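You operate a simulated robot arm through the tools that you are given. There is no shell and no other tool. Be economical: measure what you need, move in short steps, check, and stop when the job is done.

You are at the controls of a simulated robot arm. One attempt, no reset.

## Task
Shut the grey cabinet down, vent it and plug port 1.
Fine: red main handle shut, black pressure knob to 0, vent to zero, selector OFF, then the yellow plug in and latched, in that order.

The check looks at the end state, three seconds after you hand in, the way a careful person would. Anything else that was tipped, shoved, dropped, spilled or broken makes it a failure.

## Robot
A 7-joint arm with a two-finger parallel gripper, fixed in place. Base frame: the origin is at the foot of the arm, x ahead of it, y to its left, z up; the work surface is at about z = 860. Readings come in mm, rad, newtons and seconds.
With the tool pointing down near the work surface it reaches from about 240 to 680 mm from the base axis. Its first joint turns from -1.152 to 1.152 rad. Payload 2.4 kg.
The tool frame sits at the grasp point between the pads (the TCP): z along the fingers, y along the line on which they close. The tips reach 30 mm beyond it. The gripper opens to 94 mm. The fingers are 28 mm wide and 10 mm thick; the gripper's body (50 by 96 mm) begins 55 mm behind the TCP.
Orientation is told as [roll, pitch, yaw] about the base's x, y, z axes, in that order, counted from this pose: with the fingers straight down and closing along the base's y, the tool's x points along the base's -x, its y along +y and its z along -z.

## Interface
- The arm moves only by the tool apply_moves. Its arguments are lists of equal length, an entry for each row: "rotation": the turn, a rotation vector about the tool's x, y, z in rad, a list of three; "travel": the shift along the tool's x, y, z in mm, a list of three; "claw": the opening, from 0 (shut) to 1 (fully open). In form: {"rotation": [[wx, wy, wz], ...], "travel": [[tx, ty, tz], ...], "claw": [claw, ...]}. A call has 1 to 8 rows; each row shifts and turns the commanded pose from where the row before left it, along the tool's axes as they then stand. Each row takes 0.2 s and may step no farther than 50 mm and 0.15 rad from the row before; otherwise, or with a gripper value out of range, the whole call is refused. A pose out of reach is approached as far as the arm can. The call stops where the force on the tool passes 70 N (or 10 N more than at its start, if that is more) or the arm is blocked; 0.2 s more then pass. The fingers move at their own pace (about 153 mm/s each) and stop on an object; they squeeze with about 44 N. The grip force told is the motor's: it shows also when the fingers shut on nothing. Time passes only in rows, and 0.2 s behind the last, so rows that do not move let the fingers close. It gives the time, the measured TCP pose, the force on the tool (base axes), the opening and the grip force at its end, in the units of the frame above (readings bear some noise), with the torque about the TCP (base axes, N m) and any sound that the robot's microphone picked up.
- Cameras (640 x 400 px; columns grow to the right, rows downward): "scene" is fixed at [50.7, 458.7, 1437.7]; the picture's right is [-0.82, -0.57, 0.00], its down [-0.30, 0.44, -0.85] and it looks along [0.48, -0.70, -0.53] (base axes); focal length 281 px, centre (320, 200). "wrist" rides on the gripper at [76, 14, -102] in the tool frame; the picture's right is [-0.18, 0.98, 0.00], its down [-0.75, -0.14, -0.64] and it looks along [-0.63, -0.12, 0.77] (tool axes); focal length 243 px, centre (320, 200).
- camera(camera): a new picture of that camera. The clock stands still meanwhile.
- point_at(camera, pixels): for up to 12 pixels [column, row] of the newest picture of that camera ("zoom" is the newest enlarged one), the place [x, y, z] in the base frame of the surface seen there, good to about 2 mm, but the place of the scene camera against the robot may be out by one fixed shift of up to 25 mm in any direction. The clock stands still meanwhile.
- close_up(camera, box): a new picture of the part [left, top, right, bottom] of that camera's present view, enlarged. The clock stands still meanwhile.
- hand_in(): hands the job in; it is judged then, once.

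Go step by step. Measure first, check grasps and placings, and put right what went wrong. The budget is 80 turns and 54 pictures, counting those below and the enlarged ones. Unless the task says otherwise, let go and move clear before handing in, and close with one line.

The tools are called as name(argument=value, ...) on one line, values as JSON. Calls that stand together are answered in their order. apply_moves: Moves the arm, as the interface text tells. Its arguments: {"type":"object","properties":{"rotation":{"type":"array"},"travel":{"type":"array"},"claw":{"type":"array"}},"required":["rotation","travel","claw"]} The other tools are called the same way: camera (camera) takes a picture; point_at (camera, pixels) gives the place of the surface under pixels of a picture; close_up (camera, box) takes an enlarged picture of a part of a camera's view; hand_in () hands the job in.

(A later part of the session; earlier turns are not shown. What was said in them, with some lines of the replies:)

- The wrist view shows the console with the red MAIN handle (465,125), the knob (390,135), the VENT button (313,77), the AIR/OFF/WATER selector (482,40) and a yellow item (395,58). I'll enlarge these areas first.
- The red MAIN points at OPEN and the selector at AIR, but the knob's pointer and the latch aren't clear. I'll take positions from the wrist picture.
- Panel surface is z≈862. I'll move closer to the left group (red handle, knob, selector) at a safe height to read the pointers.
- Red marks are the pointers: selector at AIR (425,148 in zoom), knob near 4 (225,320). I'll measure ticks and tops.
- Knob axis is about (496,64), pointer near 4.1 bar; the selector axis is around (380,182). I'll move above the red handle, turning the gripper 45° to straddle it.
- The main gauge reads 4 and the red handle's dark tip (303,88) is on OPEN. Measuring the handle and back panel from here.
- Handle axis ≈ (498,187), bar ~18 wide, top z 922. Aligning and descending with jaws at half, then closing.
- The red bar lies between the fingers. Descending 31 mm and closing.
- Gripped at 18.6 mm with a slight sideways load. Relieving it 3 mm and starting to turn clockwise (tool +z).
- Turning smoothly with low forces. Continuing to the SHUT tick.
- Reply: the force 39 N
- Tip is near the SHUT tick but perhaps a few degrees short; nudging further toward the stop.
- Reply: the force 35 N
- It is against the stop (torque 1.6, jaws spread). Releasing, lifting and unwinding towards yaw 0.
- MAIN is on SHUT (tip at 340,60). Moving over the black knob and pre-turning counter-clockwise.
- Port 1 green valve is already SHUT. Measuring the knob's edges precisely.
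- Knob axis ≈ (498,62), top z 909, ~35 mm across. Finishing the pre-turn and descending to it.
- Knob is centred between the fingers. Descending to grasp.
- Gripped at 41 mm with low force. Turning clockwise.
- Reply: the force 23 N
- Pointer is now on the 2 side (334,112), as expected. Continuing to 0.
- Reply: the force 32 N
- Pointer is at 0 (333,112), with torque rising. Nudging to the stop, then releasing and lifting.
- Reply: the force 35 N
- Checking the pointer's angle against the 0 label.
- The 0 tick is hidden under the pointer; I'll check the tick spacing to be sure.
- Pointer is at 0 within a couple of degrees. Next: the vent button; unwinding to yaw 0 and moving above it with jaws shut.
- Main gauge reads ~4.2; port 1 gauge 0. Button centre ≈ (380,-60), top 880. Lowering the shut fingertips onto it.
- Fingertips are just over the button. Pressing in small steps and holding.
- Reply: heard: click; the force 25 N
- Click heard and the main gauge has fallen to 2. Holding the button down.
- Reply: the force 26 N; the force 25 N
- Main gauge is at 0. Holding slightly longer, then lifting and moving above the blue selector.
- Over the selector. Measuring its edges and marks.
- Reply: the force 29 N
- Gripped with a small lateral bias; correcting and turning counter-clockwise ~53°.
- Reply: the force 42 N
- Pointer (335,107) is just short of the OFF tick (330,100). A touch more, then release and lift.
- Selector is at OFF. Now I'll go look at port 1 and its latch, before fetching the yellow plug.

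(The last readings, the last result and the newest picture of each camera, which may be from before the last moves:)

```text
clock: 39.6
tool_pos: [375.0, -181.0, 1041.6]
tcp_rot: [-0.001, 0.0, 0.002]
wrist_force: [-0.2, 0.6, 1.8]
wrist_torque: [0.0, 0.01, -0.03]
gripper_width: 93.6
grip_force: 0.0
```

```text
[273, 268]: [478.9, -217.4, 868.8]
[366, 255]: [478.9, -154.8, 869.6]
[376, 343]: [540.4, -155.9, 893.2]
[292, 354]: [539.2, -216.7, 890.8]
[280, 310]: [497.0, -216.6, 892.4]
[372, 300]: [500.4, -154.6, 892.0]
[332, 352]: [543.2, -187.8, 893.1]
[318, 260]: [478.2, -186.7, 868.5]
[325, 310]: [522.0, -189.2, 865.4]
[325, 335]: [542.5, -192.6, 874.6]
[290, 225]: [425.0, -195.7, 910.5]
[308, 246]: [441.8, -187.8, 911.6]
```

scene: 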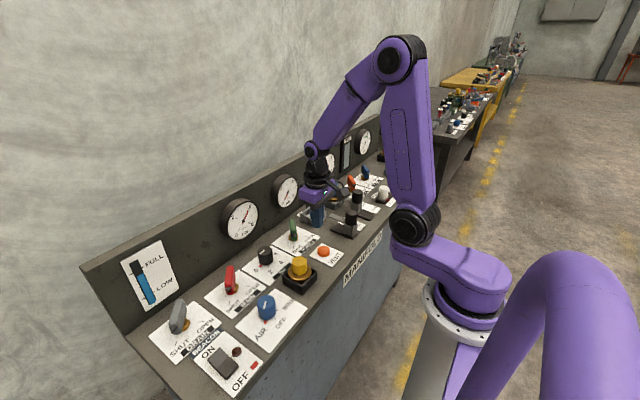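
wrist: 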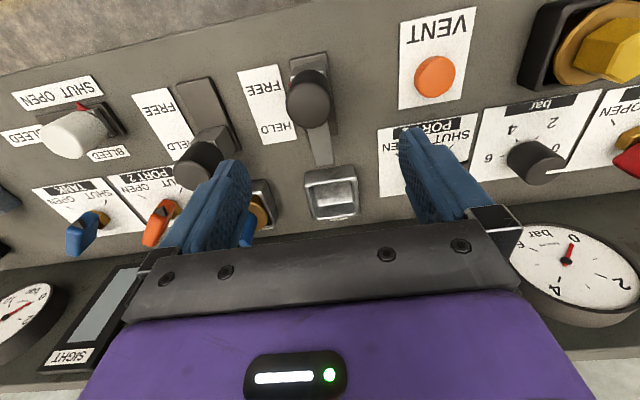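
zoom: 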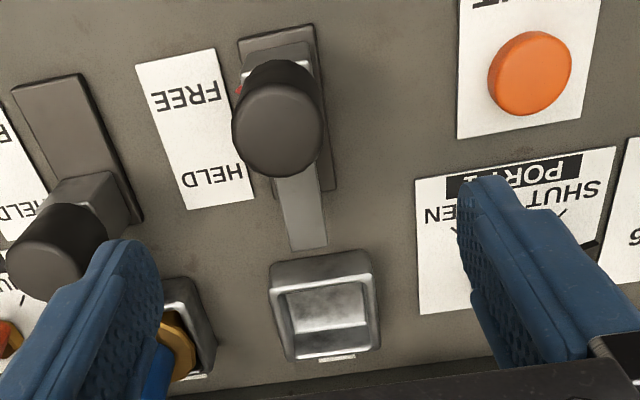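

Port 1 socket centre ≈ (510.5,-186), rim z 893; latch slides in +x from FREE to HELD. Moving above the yellow plug.

apply_moves(rotation=[[0, 0, 0], [0, 0, 0], [0, 0, 0], [0, 0, 0], [0, 0, 0], [0, 0, 0]], travel=[[0, 41, 0], [0, 41, 0], [0, 41, 0], [0, 41, 0], [0, 41, 0], [3, 43, 20]], claw=[1, 1, 1, 1, 1, 1])

close_up(camera="wrist", box=[220, 20, 420, 200])

```text
clock: 41.0
tool_pos: [374.0, 64.6, 1020.6]
tcp_rot: [0.0, 0.0, 0.0]
wrist_force: [0.2, -0.2, 0.6]
wrist_torque: [-0.02, 0.01, -0.01]
gripper_width: 94.0
grip_force: 0.2
```

```text
2.22 times, centred on (320, 110) of wrist
```

zoom: 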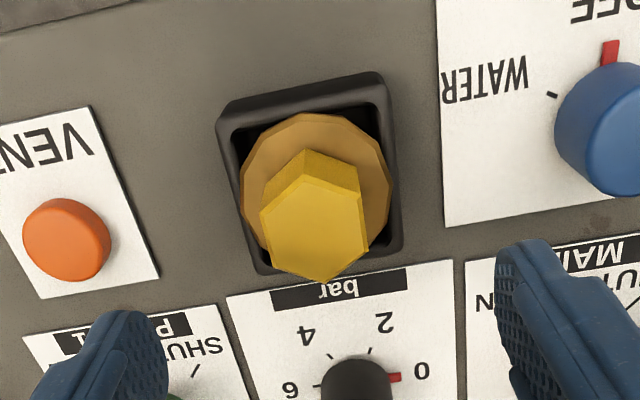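

The hexagon's flats face ±y, so a yaw-0 grasp fits. Measuring its centre and the flange.

point_at(camera="zoom", pixels=[[309, 178], [320, 280], [263, 210], [360, 195], [272, 260], [366, 245], [315, 230], [245, 190], [385, 180], [300, 120], [235, 230], [395, 215]])

```text
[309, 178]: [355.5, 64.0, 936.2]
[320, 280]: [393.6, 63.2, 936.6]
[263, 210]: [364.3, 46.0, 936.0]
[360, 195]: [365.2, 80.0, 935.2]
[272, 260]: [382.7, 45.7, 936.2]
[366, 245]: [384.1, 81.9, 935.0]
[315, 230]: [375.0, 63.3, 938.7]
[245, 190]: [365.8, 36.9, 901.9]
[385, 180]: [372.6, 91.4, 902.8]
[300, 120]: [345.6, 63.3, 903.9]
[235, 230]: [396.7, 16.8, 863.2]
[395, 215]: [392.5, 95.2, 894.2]
```

Hex centre (374.5,63.7), 36 mm across flats, flange top 903. Descending and gripping just above the flange.

apply_moves(rotation=[[0, 0, 0], [0, 0, 0], [0, 0, 0], [0, 0, 0], [0, 0, 0], [0, 0, 0]], travel=[[-0.5, -1, 27], [0, 0, 27], [0, 0, 28], [0, 0, 0], [0, 0, 0], [0, 0, 0]], claw=[0.65, 0.65, 0.65, 0.65, 0.2, 0.2])

camera(camera="wrist")

```text
clock: 42.4
tool_pos: [375.4, 67.4, 936.6]
tcp_rot: [0.001, -0.002, 0.001]
wrist_force: [0.6, -0.7, 0.1]
wrist_torque: [-0.01, -0.12, -0.01]
gripper_width: 41.0
grip_force: 43.9
```

```text
16 pictures are left
```

wrist: 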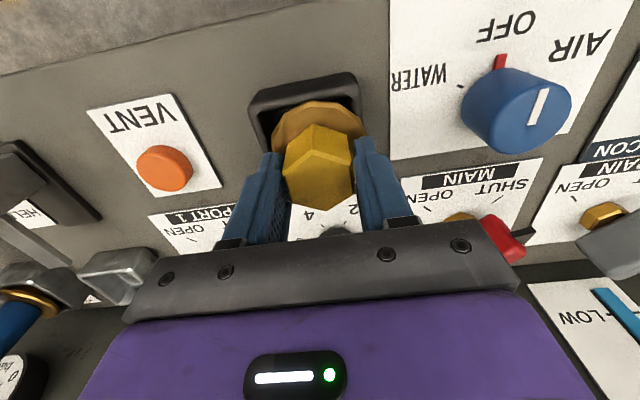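

Gripped at 41 mm with almost no side load. Lifting straight up in small steps.

apply_moves(rotation=[[0, 0, 0], [0, 0, 0], [0, 0, 0], [0, 0, 0]], travel=[[0, 0, -8], [0, 0, -12], [0, 0, -20], [0, 0, -25]], claw=[0.2, 0.2, 0.2, 0.2])

camera(camera="wrist")

```text
clock: 43.4
tool_pos: [374.2, 67.8, 1004.1]
tcp_rot: [0.002, -0.001, 0.001]
wrist_force: [0.6, -0.2, -3.8]
wrist_torque: [0.02, 0.03, 0.02]
gripper_width: 41.3
grip_force: 44.0
```

```text
15 pictures are left
```

wrist: 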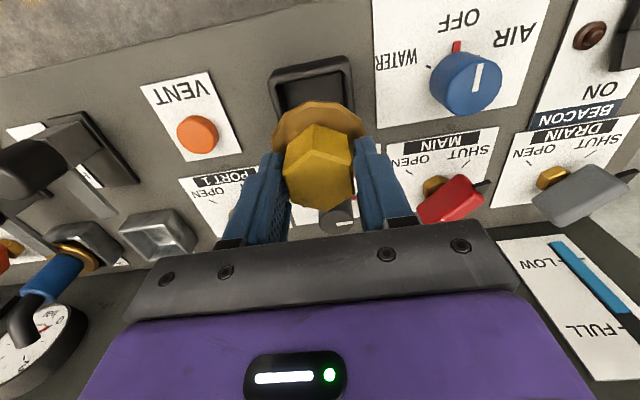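

Plug is free (≈0.4 kg). Carrying it diagonally at this height to above port 1.

apply_moves(rotation=[[0, 0, 0], [0, 0, 0], [0, 0, 0], [0, 0, 0], [0, 0, 0], [0, 0, 0], [0, 0, 0], [0, 0, 0]], travel=[[-19.5, -36.2, -3], [-19.5, -36.2, 0], [-19.5, -36.2, 0], [-19.5, -36.2, 0], [-19.5, -36.2, 0], [-19.5, -36.2, 0], [-19.5, -36.2, 0], [0, 0, 0]], claw=[0.2, 0.2, 0.2, 0.2, 0.2, 0.2, 0.2, 0.2])

camera(camera="wrist")

close_up(camera="scene", box=[230, 120, 430, 260])

```text
clock: 45.2
tool_pos: [506.9, -189.4, 1002.9]
tcp_rot: [0.0, -0.001, 0.003]
wrist_force: [-0.4, 0.2, -3.7]
wrist_torque: [-0.02, -0.03, 0.0]
gripper_width: 41.5
grip_force: 43.9
```

```text
14 pictures are left
```

wrist: 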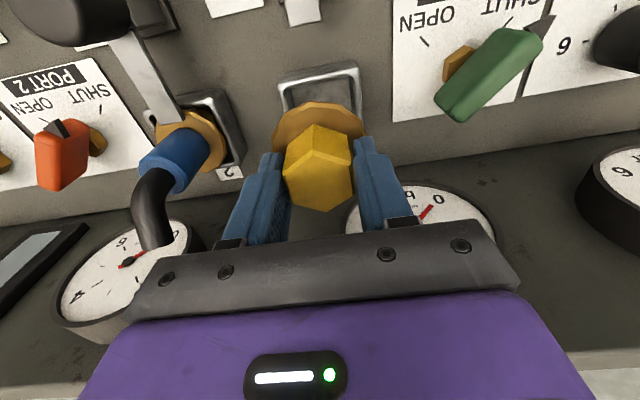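

```text
2.86 times, centred on (330, 190) of scene
```

zoom: 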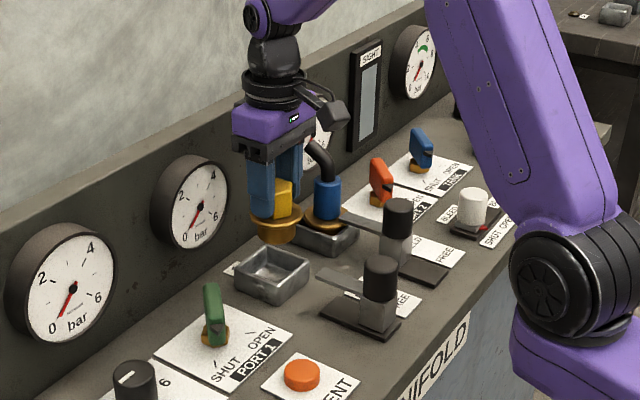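

The plug's round brass body hangs above port 1. Measuring hex, socket and the port-2 latch for comparison.

point_at(camera="wrist", pixels=[[318, 126], [321, 210], [286, 150], [350, 148], [280, 82], [357, 70], [287, 92], [353, 84], [175, 120], [205, 140], [158, 100], [320, 106]])

```text
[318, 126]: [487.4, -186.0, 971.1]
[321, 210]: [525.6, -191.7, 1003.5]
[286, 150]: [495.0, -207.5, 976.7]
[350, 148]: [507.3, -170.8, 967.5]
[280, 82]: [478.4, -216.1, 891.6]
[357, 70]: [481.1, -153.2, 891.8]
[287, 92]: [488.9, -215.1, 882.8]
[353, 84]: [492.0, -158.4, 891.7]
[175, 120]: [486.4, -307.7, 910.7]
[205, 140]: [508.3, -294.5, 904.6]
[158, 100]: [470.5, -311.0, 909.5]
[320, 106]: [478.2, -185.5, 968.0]
```

Plug centre is at (507,-189); the socket at (510.5,-185.5). Correcting 3.7 mm each way and lowering part way.

apply_moves(rotation=[[0, 0, 0], [0, 0, 0], [0, 0, 0], [0, 0, 0]], travel=[[-3.8, 3.8, 10], [0, 0, 12], [0, 0, 12], [0, 0, 0]], claw=[0.2, 0.2, 0.2, 0.2])

camera(camera="wrist")

close_up(camera="scene", box=[280, 150, 380, 230])

```text
clock: 46.2
tool_pos: [511.7, -183.5, 970.4]
tcp_rot: [0.0, 0.0, 0.002]
wrist_force: [0.0, -0.6, -3.2]
wrist_torque: [-0.02, 0.01, -0.01]
gripper_width: 41.1
grip_force: 43.6
```

```text
12 pictures are left
```

wrist: 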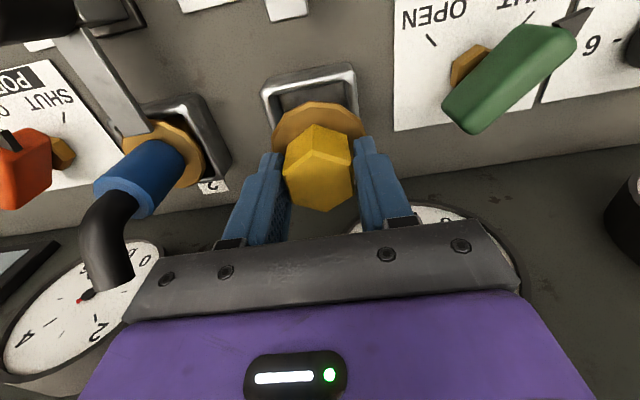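

```text
5.00 times, centred on (330, 190) of scene
```

zoom: 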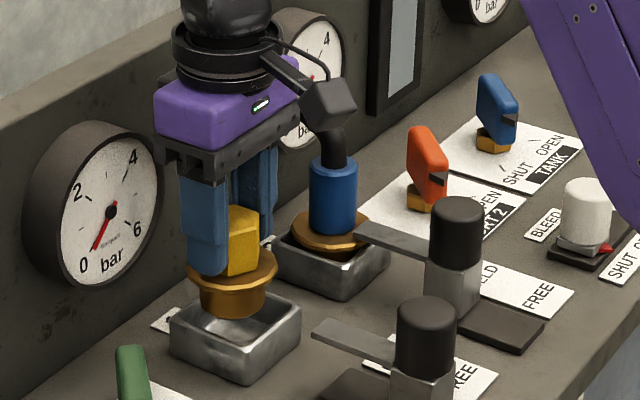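

Aligned; the cylinder is well inside the opening's footprint. Small trim and lowering in small steps to seat.

apply_moves(rotation=[[0, 0, 0], [0, 0, 0], [0, 0, 0], [0, 0, 0], [0, 0, 0], [0, 0, 0]], travel=[[1, -2, 6], [0, 0, 8], [0, 0, 8], [0, 0, 6], [0, 0, 4], [0, 0, 2]], claw=[0.2, 0.2, 0.2, 0.2, 0.2, 0.2])

close_up(camera="scene", box=[280, 150, 380, 230])

```text
clock: 47.6
tool_pos: [513.8, -184.3, 936.9]
tcp_rot: [0.0, 0.001, 0.002]
wrist_force: [-2.4, 0.5, 3.2]
wrist_torque: [0.08, 0.08, -0.01]
gripper_width: 41.3
grip_force: 43.8
```

```text
5.00 times, centred on (330, 190) of scene
```

zoom: 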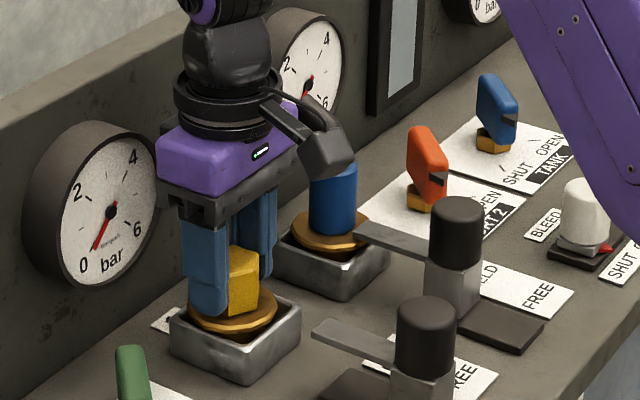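

Contact felt at the parked depth. Recentring in x and pressing gently to confirm full seating.

apply_moves(rotation=[[0, 0, 0], [0, 0, 0], [0, 0, 0], [0, 0, 0]], travel=[[2.5, -1, 0], [0, 0, 2], [0, 0, 2], [0, 0, 0]], claw=[0.2, 0.2, 0.2, 0.2])

camera(camera="wrist")

```text
clock: 48.6
tool_pos: [512.7, -185.2, 935.4]
tcp_rot: [0.0, -0.005, 0.001]
wrist_force: [-6.4, 4.9, 43.3]
wrist_torque: [0.67, 0.12, 0.01]
gripper_width: 41.2
grip_force: 43.7
```

```text
9 pictures are left
```

wrist: 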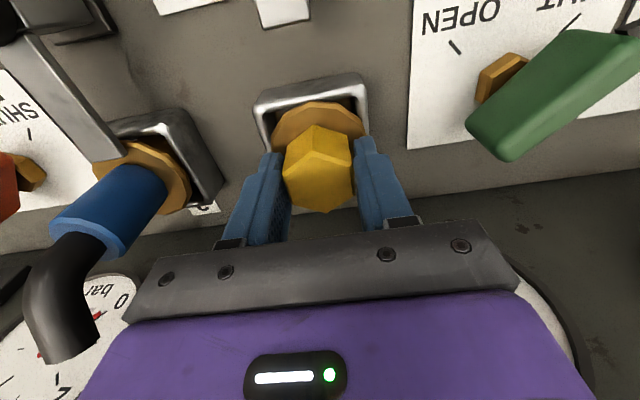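

Firm bottom (43 N). Checking flange height and position versus the rim.

point_at(camera="wrist", pixels=[[318, 108], [285, 122], [352, 118], [262, 105], [366, 92], [310, 85], [305, 207], [150, 150], [125, 147]])

```text
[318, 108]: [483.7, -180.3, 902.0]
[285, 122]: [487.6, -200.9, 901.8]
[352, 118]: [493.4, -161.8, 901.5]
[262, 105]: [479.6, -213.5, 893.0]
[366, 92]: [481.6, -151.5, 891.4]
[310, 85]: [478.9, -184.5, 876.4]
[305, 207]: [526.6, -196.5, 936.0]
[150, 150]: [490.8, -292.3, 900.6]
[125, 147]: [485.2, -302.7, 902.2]
```

Flange at z 902, seated like the blue one. Easing, releasing, lifting and moving over the latch knob.

apply_moves(rotation=[[0, 0, 0], [0, 0, 0], [0, 0, 0], [0, 0, 0], [0, 0, 0], [0, 0, 0]], travel=[[0, 0, -3], [0, 0, 0], [0, 0, 0], [0, 0, -35], [0, 0, -45], [0, 0, 0]], claw=[0.2, 0.65, 0.65, 0.65, 0.65, 0.65])

apply_moves(rotation=[[0, 0, 0], [0, 0, 0], [0, 0, 0], [0, 0, 0], [0, 0, 0]], travel=[[40, 0, -10], [40, 0, 0], [40, 0, 0], [40, 0, 0], [0, 0, 0]], claw=[0.65, 0.65, 0.65, 0.65, 0.65])

camera(camera="wrist")

```text
clock: 50.0
tool_pos: [510.7, -183.9, 1020.6]
tcp_rot: [0.0, 0.0, 0.001]
wrist_force: [0.5, -0.7, -0.3]
wrist_torque: [-0.01, 0.0, -0.03]
gripper_width: 61.1
grip_force: 0.1
```

```text
clock: 51.2
tool_pos: [348.4, -184.2, 1025.6]
tcp_rot: [0.0, -0.001, 0.001]
wrist_force: [-0.4, 1.3, 0.2]
wrist_torque: [0.01, -0.04, -0.01]
gripper_width: 61.2
grip_force: 0.1
```

```text
8 pictures are left
```

wrist: 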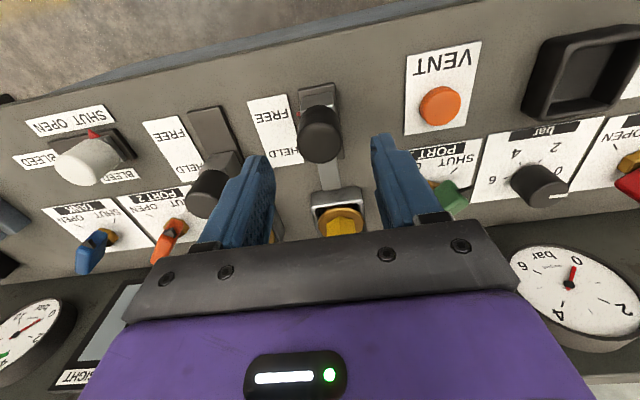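

point_at(camera="wrist", pixels=[[320, 148], [302, 145], [339, 142], [318, 132], [322, 160], [306, 115], [332, 112], [318, 92], [304, 92], [330, 186], [200, 205], [325, 175]])

```text
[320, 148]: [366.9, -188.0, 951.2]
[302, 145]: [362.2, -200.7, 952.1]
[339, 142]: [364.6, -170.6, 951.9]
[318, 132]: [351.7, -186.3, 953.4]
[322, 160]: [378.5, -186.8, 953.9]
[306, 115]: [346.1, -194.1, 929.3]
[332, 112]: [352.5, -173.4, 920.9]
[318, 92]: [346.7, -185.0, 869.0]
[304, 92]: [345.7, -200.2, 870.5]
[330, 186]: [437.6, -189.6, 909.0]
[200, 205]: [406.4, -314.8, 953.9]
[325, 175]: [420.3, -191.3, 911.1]
```

Latch knob centre ≈ (363,-186), top 953. Descending, gripping it.

apply_moves(rotation=[[0, 0, 0], [0, 0, 0], [0, 0, 0], [0, 0, 0], [0, 0, 0]], travel=[[-14.5, -2, 25], [0, 0, 25], [0, 0, 25], [0, 0, 0], [0, 0, 0]], claw=[0.65, 0.65, 0.65, 0.2, 0.2])

camera(camera="wrist")

```text
clock: 52.4
tool_pos: [366.0, -187.8, 953.2]
tcp_rot: [0.001, -0.002, -0.002]
wrist_force: [-1.1, -0.6, 9.1]
wrist_torque: [0.05, 0.37, -0.19]
gripper_width: 37.6
grip_force: 44.6
```

```text
7 pictures are left
```

wrist: 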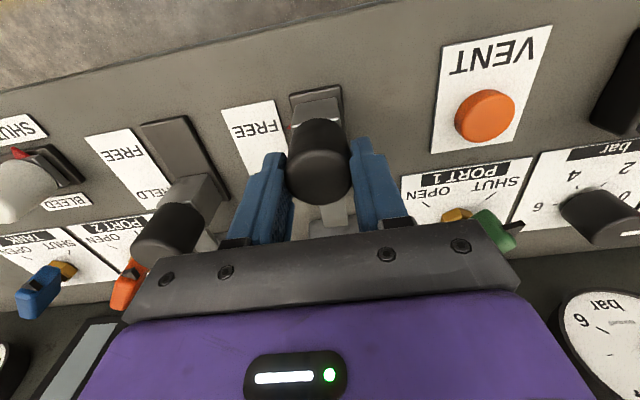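

Knob gripped. Sliding it in +x toward HELD in small steps.

apply_moves(rotation=[[0, 0, 0], [0, 0, 0], [0, 0, 0], [0, 0, 0], [0, 0, 0], [0, 0, 0]], travel=[[-6, 0, 0], [-8, 0, 0], [-8, 0, 0], [-8, 0, 0], [-6, 0, 0], [-5, 0, 0]], claw=[0.2, 0.2, 0.2, 0.2, 0.2, 0.2])

camera(camera="wrist")

```text
clock: 53.8
tool_pos: [408.7, -187.1, 951.8]
tcp_rot: [-0.002, -0.003, 0.001]
wrist_force: [1.1, 9.3, 31.3]
wrist_torque: [0.59, -0.72, 0.02]
gripper_width: 37.8
grip_force: 44.4
```

```text
6 pictures are left
```

wrist: 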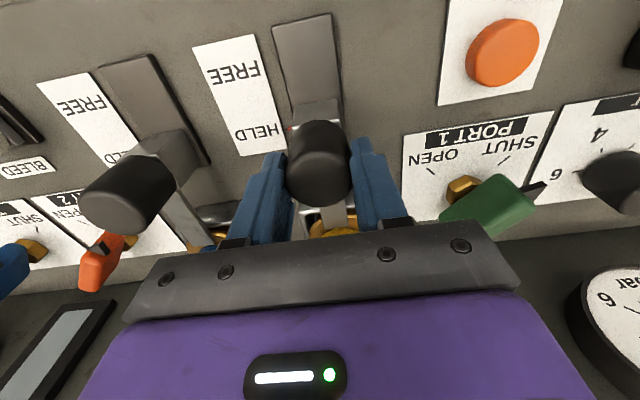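

Knob is at HELD, level with port 2's. Pushing a bit further to the stop.

apply_moves(rotation=[[0, 0, 0], [0, 0, 0], [0, 0, 0]], travel=[[-4, 0, -1], [-4, 0, 0], [0, 0, 0]], claw=[0.2, 0.2, 0.2])

```text
clock: 54.6
tool_pos: [410.8, -187.5, 952.2]
tcp_rot: [0.005, 0.011, -0.001]
wrist_force: [-33.7, 0.8, 13.7]
wrist_torque: [-1.03, -0.47, 0.43]
gripper_width: 37.9
grip_force: 44.8
```

Stop reached (−34 N). Backing off the load, releasing, lifting clear and checking everything.

apply_moves(rotation=[[0, 0, 0], [0, 0, 0], [0, 0, 0], [0, 0, 0], [0, 0, 0], [0, 0, 0]], travel=[[4, 0, 0], [0, 0, 0], [0, 0, 0], [0, 0, -45], [0, 0, -45], [30, 0, -35]], claw=[0.2, 0.65, 0.65, 0.65, 0.65, 0.65])

apply_moves(rotation=[[0, 0, 0], [0, 0, 0], [0, 0, 0], [0, 0, 0]], travel=[[20, 25, -45], [20, 25, -30], [0, 0, 0], [0, 0, 0]], claw=[1, 1, 1, 1])

close_up(camera="wrist", box=[100, 0, 500, 250])

close_up(camera="scene", box=[130, 160, 400, 400])

```text
clock: 56.0
tool_pos: [380.1, -188.9, 1078.7]
tcp_rot: [0.001, 0.0, 0.002]
wrist_force: [0.1, 1.2, -1.2]
wrist_torque: [0.0, -0.01, 0.0]
gripper_width: 60.9
grip_force: 0.0
```

```text
refused: row 1 steps farther than a row can; nothing moved
```

```text
1.60 times, centred on (300, 125) of wrist
```

zoom: 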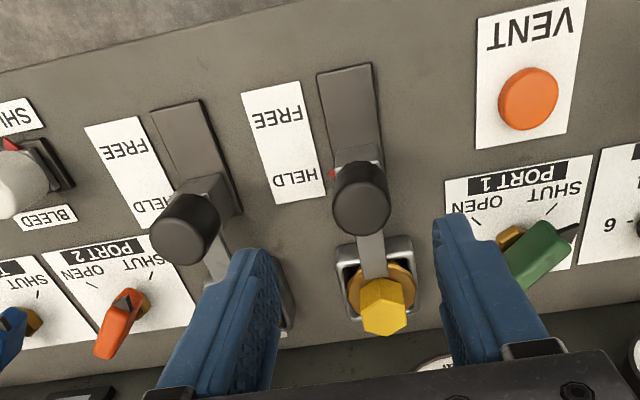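

```text
1.67 times, centred on (265, 280) of scene
```

zoom: 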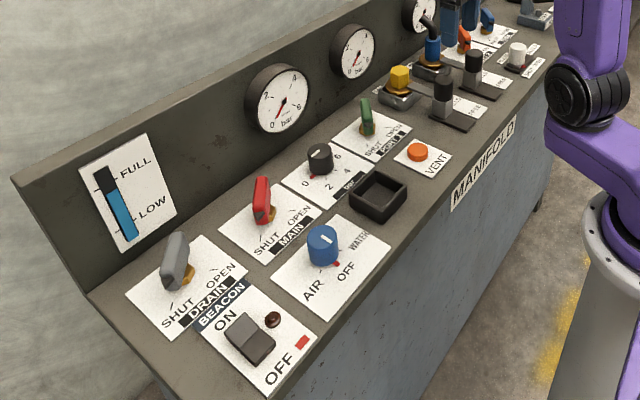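

The latch bar is over the plug flange with its red mark at HELD, both gauges read 0, and MAIN is SHUT, the knob at 0 and the selector at OFF. Backing the arm off a bit more, then handing in.

apply_moves(rotation=[[0, 0, 0], [0, 0, 0], [0, 0, 0], [0, 0, 0]], travel=[[10, 10, -40], [10, 10, -40], [0, 0, 0], [0, 0, 0]], claw=[1, 1, 1, 1])

close_up(camera="scene", box=[200, 130, 440, 290])

```text
clock: 57.0
tool_pos: [360.8, -166.8, 1158.4]
tcp_rot: [0.0, 0.002, 0.002]
wrist_force: [-0.7, 0.4, 0.3]
wrist_torque: [-0.01, -0.02, 0.01]
gripper_width: 93.9
grip_force: 0.0
```

```text
2.50 times, centred on (320, 210) of scene
```

zoom: 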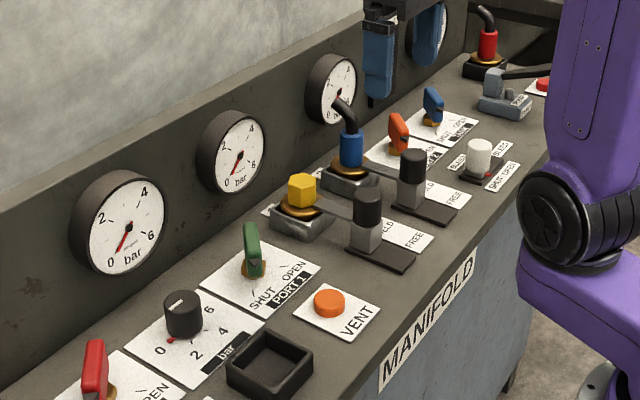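

The end state looks right and nothing else was disturbed. Handing in.

hand_in()

```text
The job is handed in.
```

The cabinet is shut down in the order you gave: red main handle on SHUT, pressure knob at 0, vented until the gauges read 0, selector at OFF, then the yellow plug seated in port 1 and latched at HELD.
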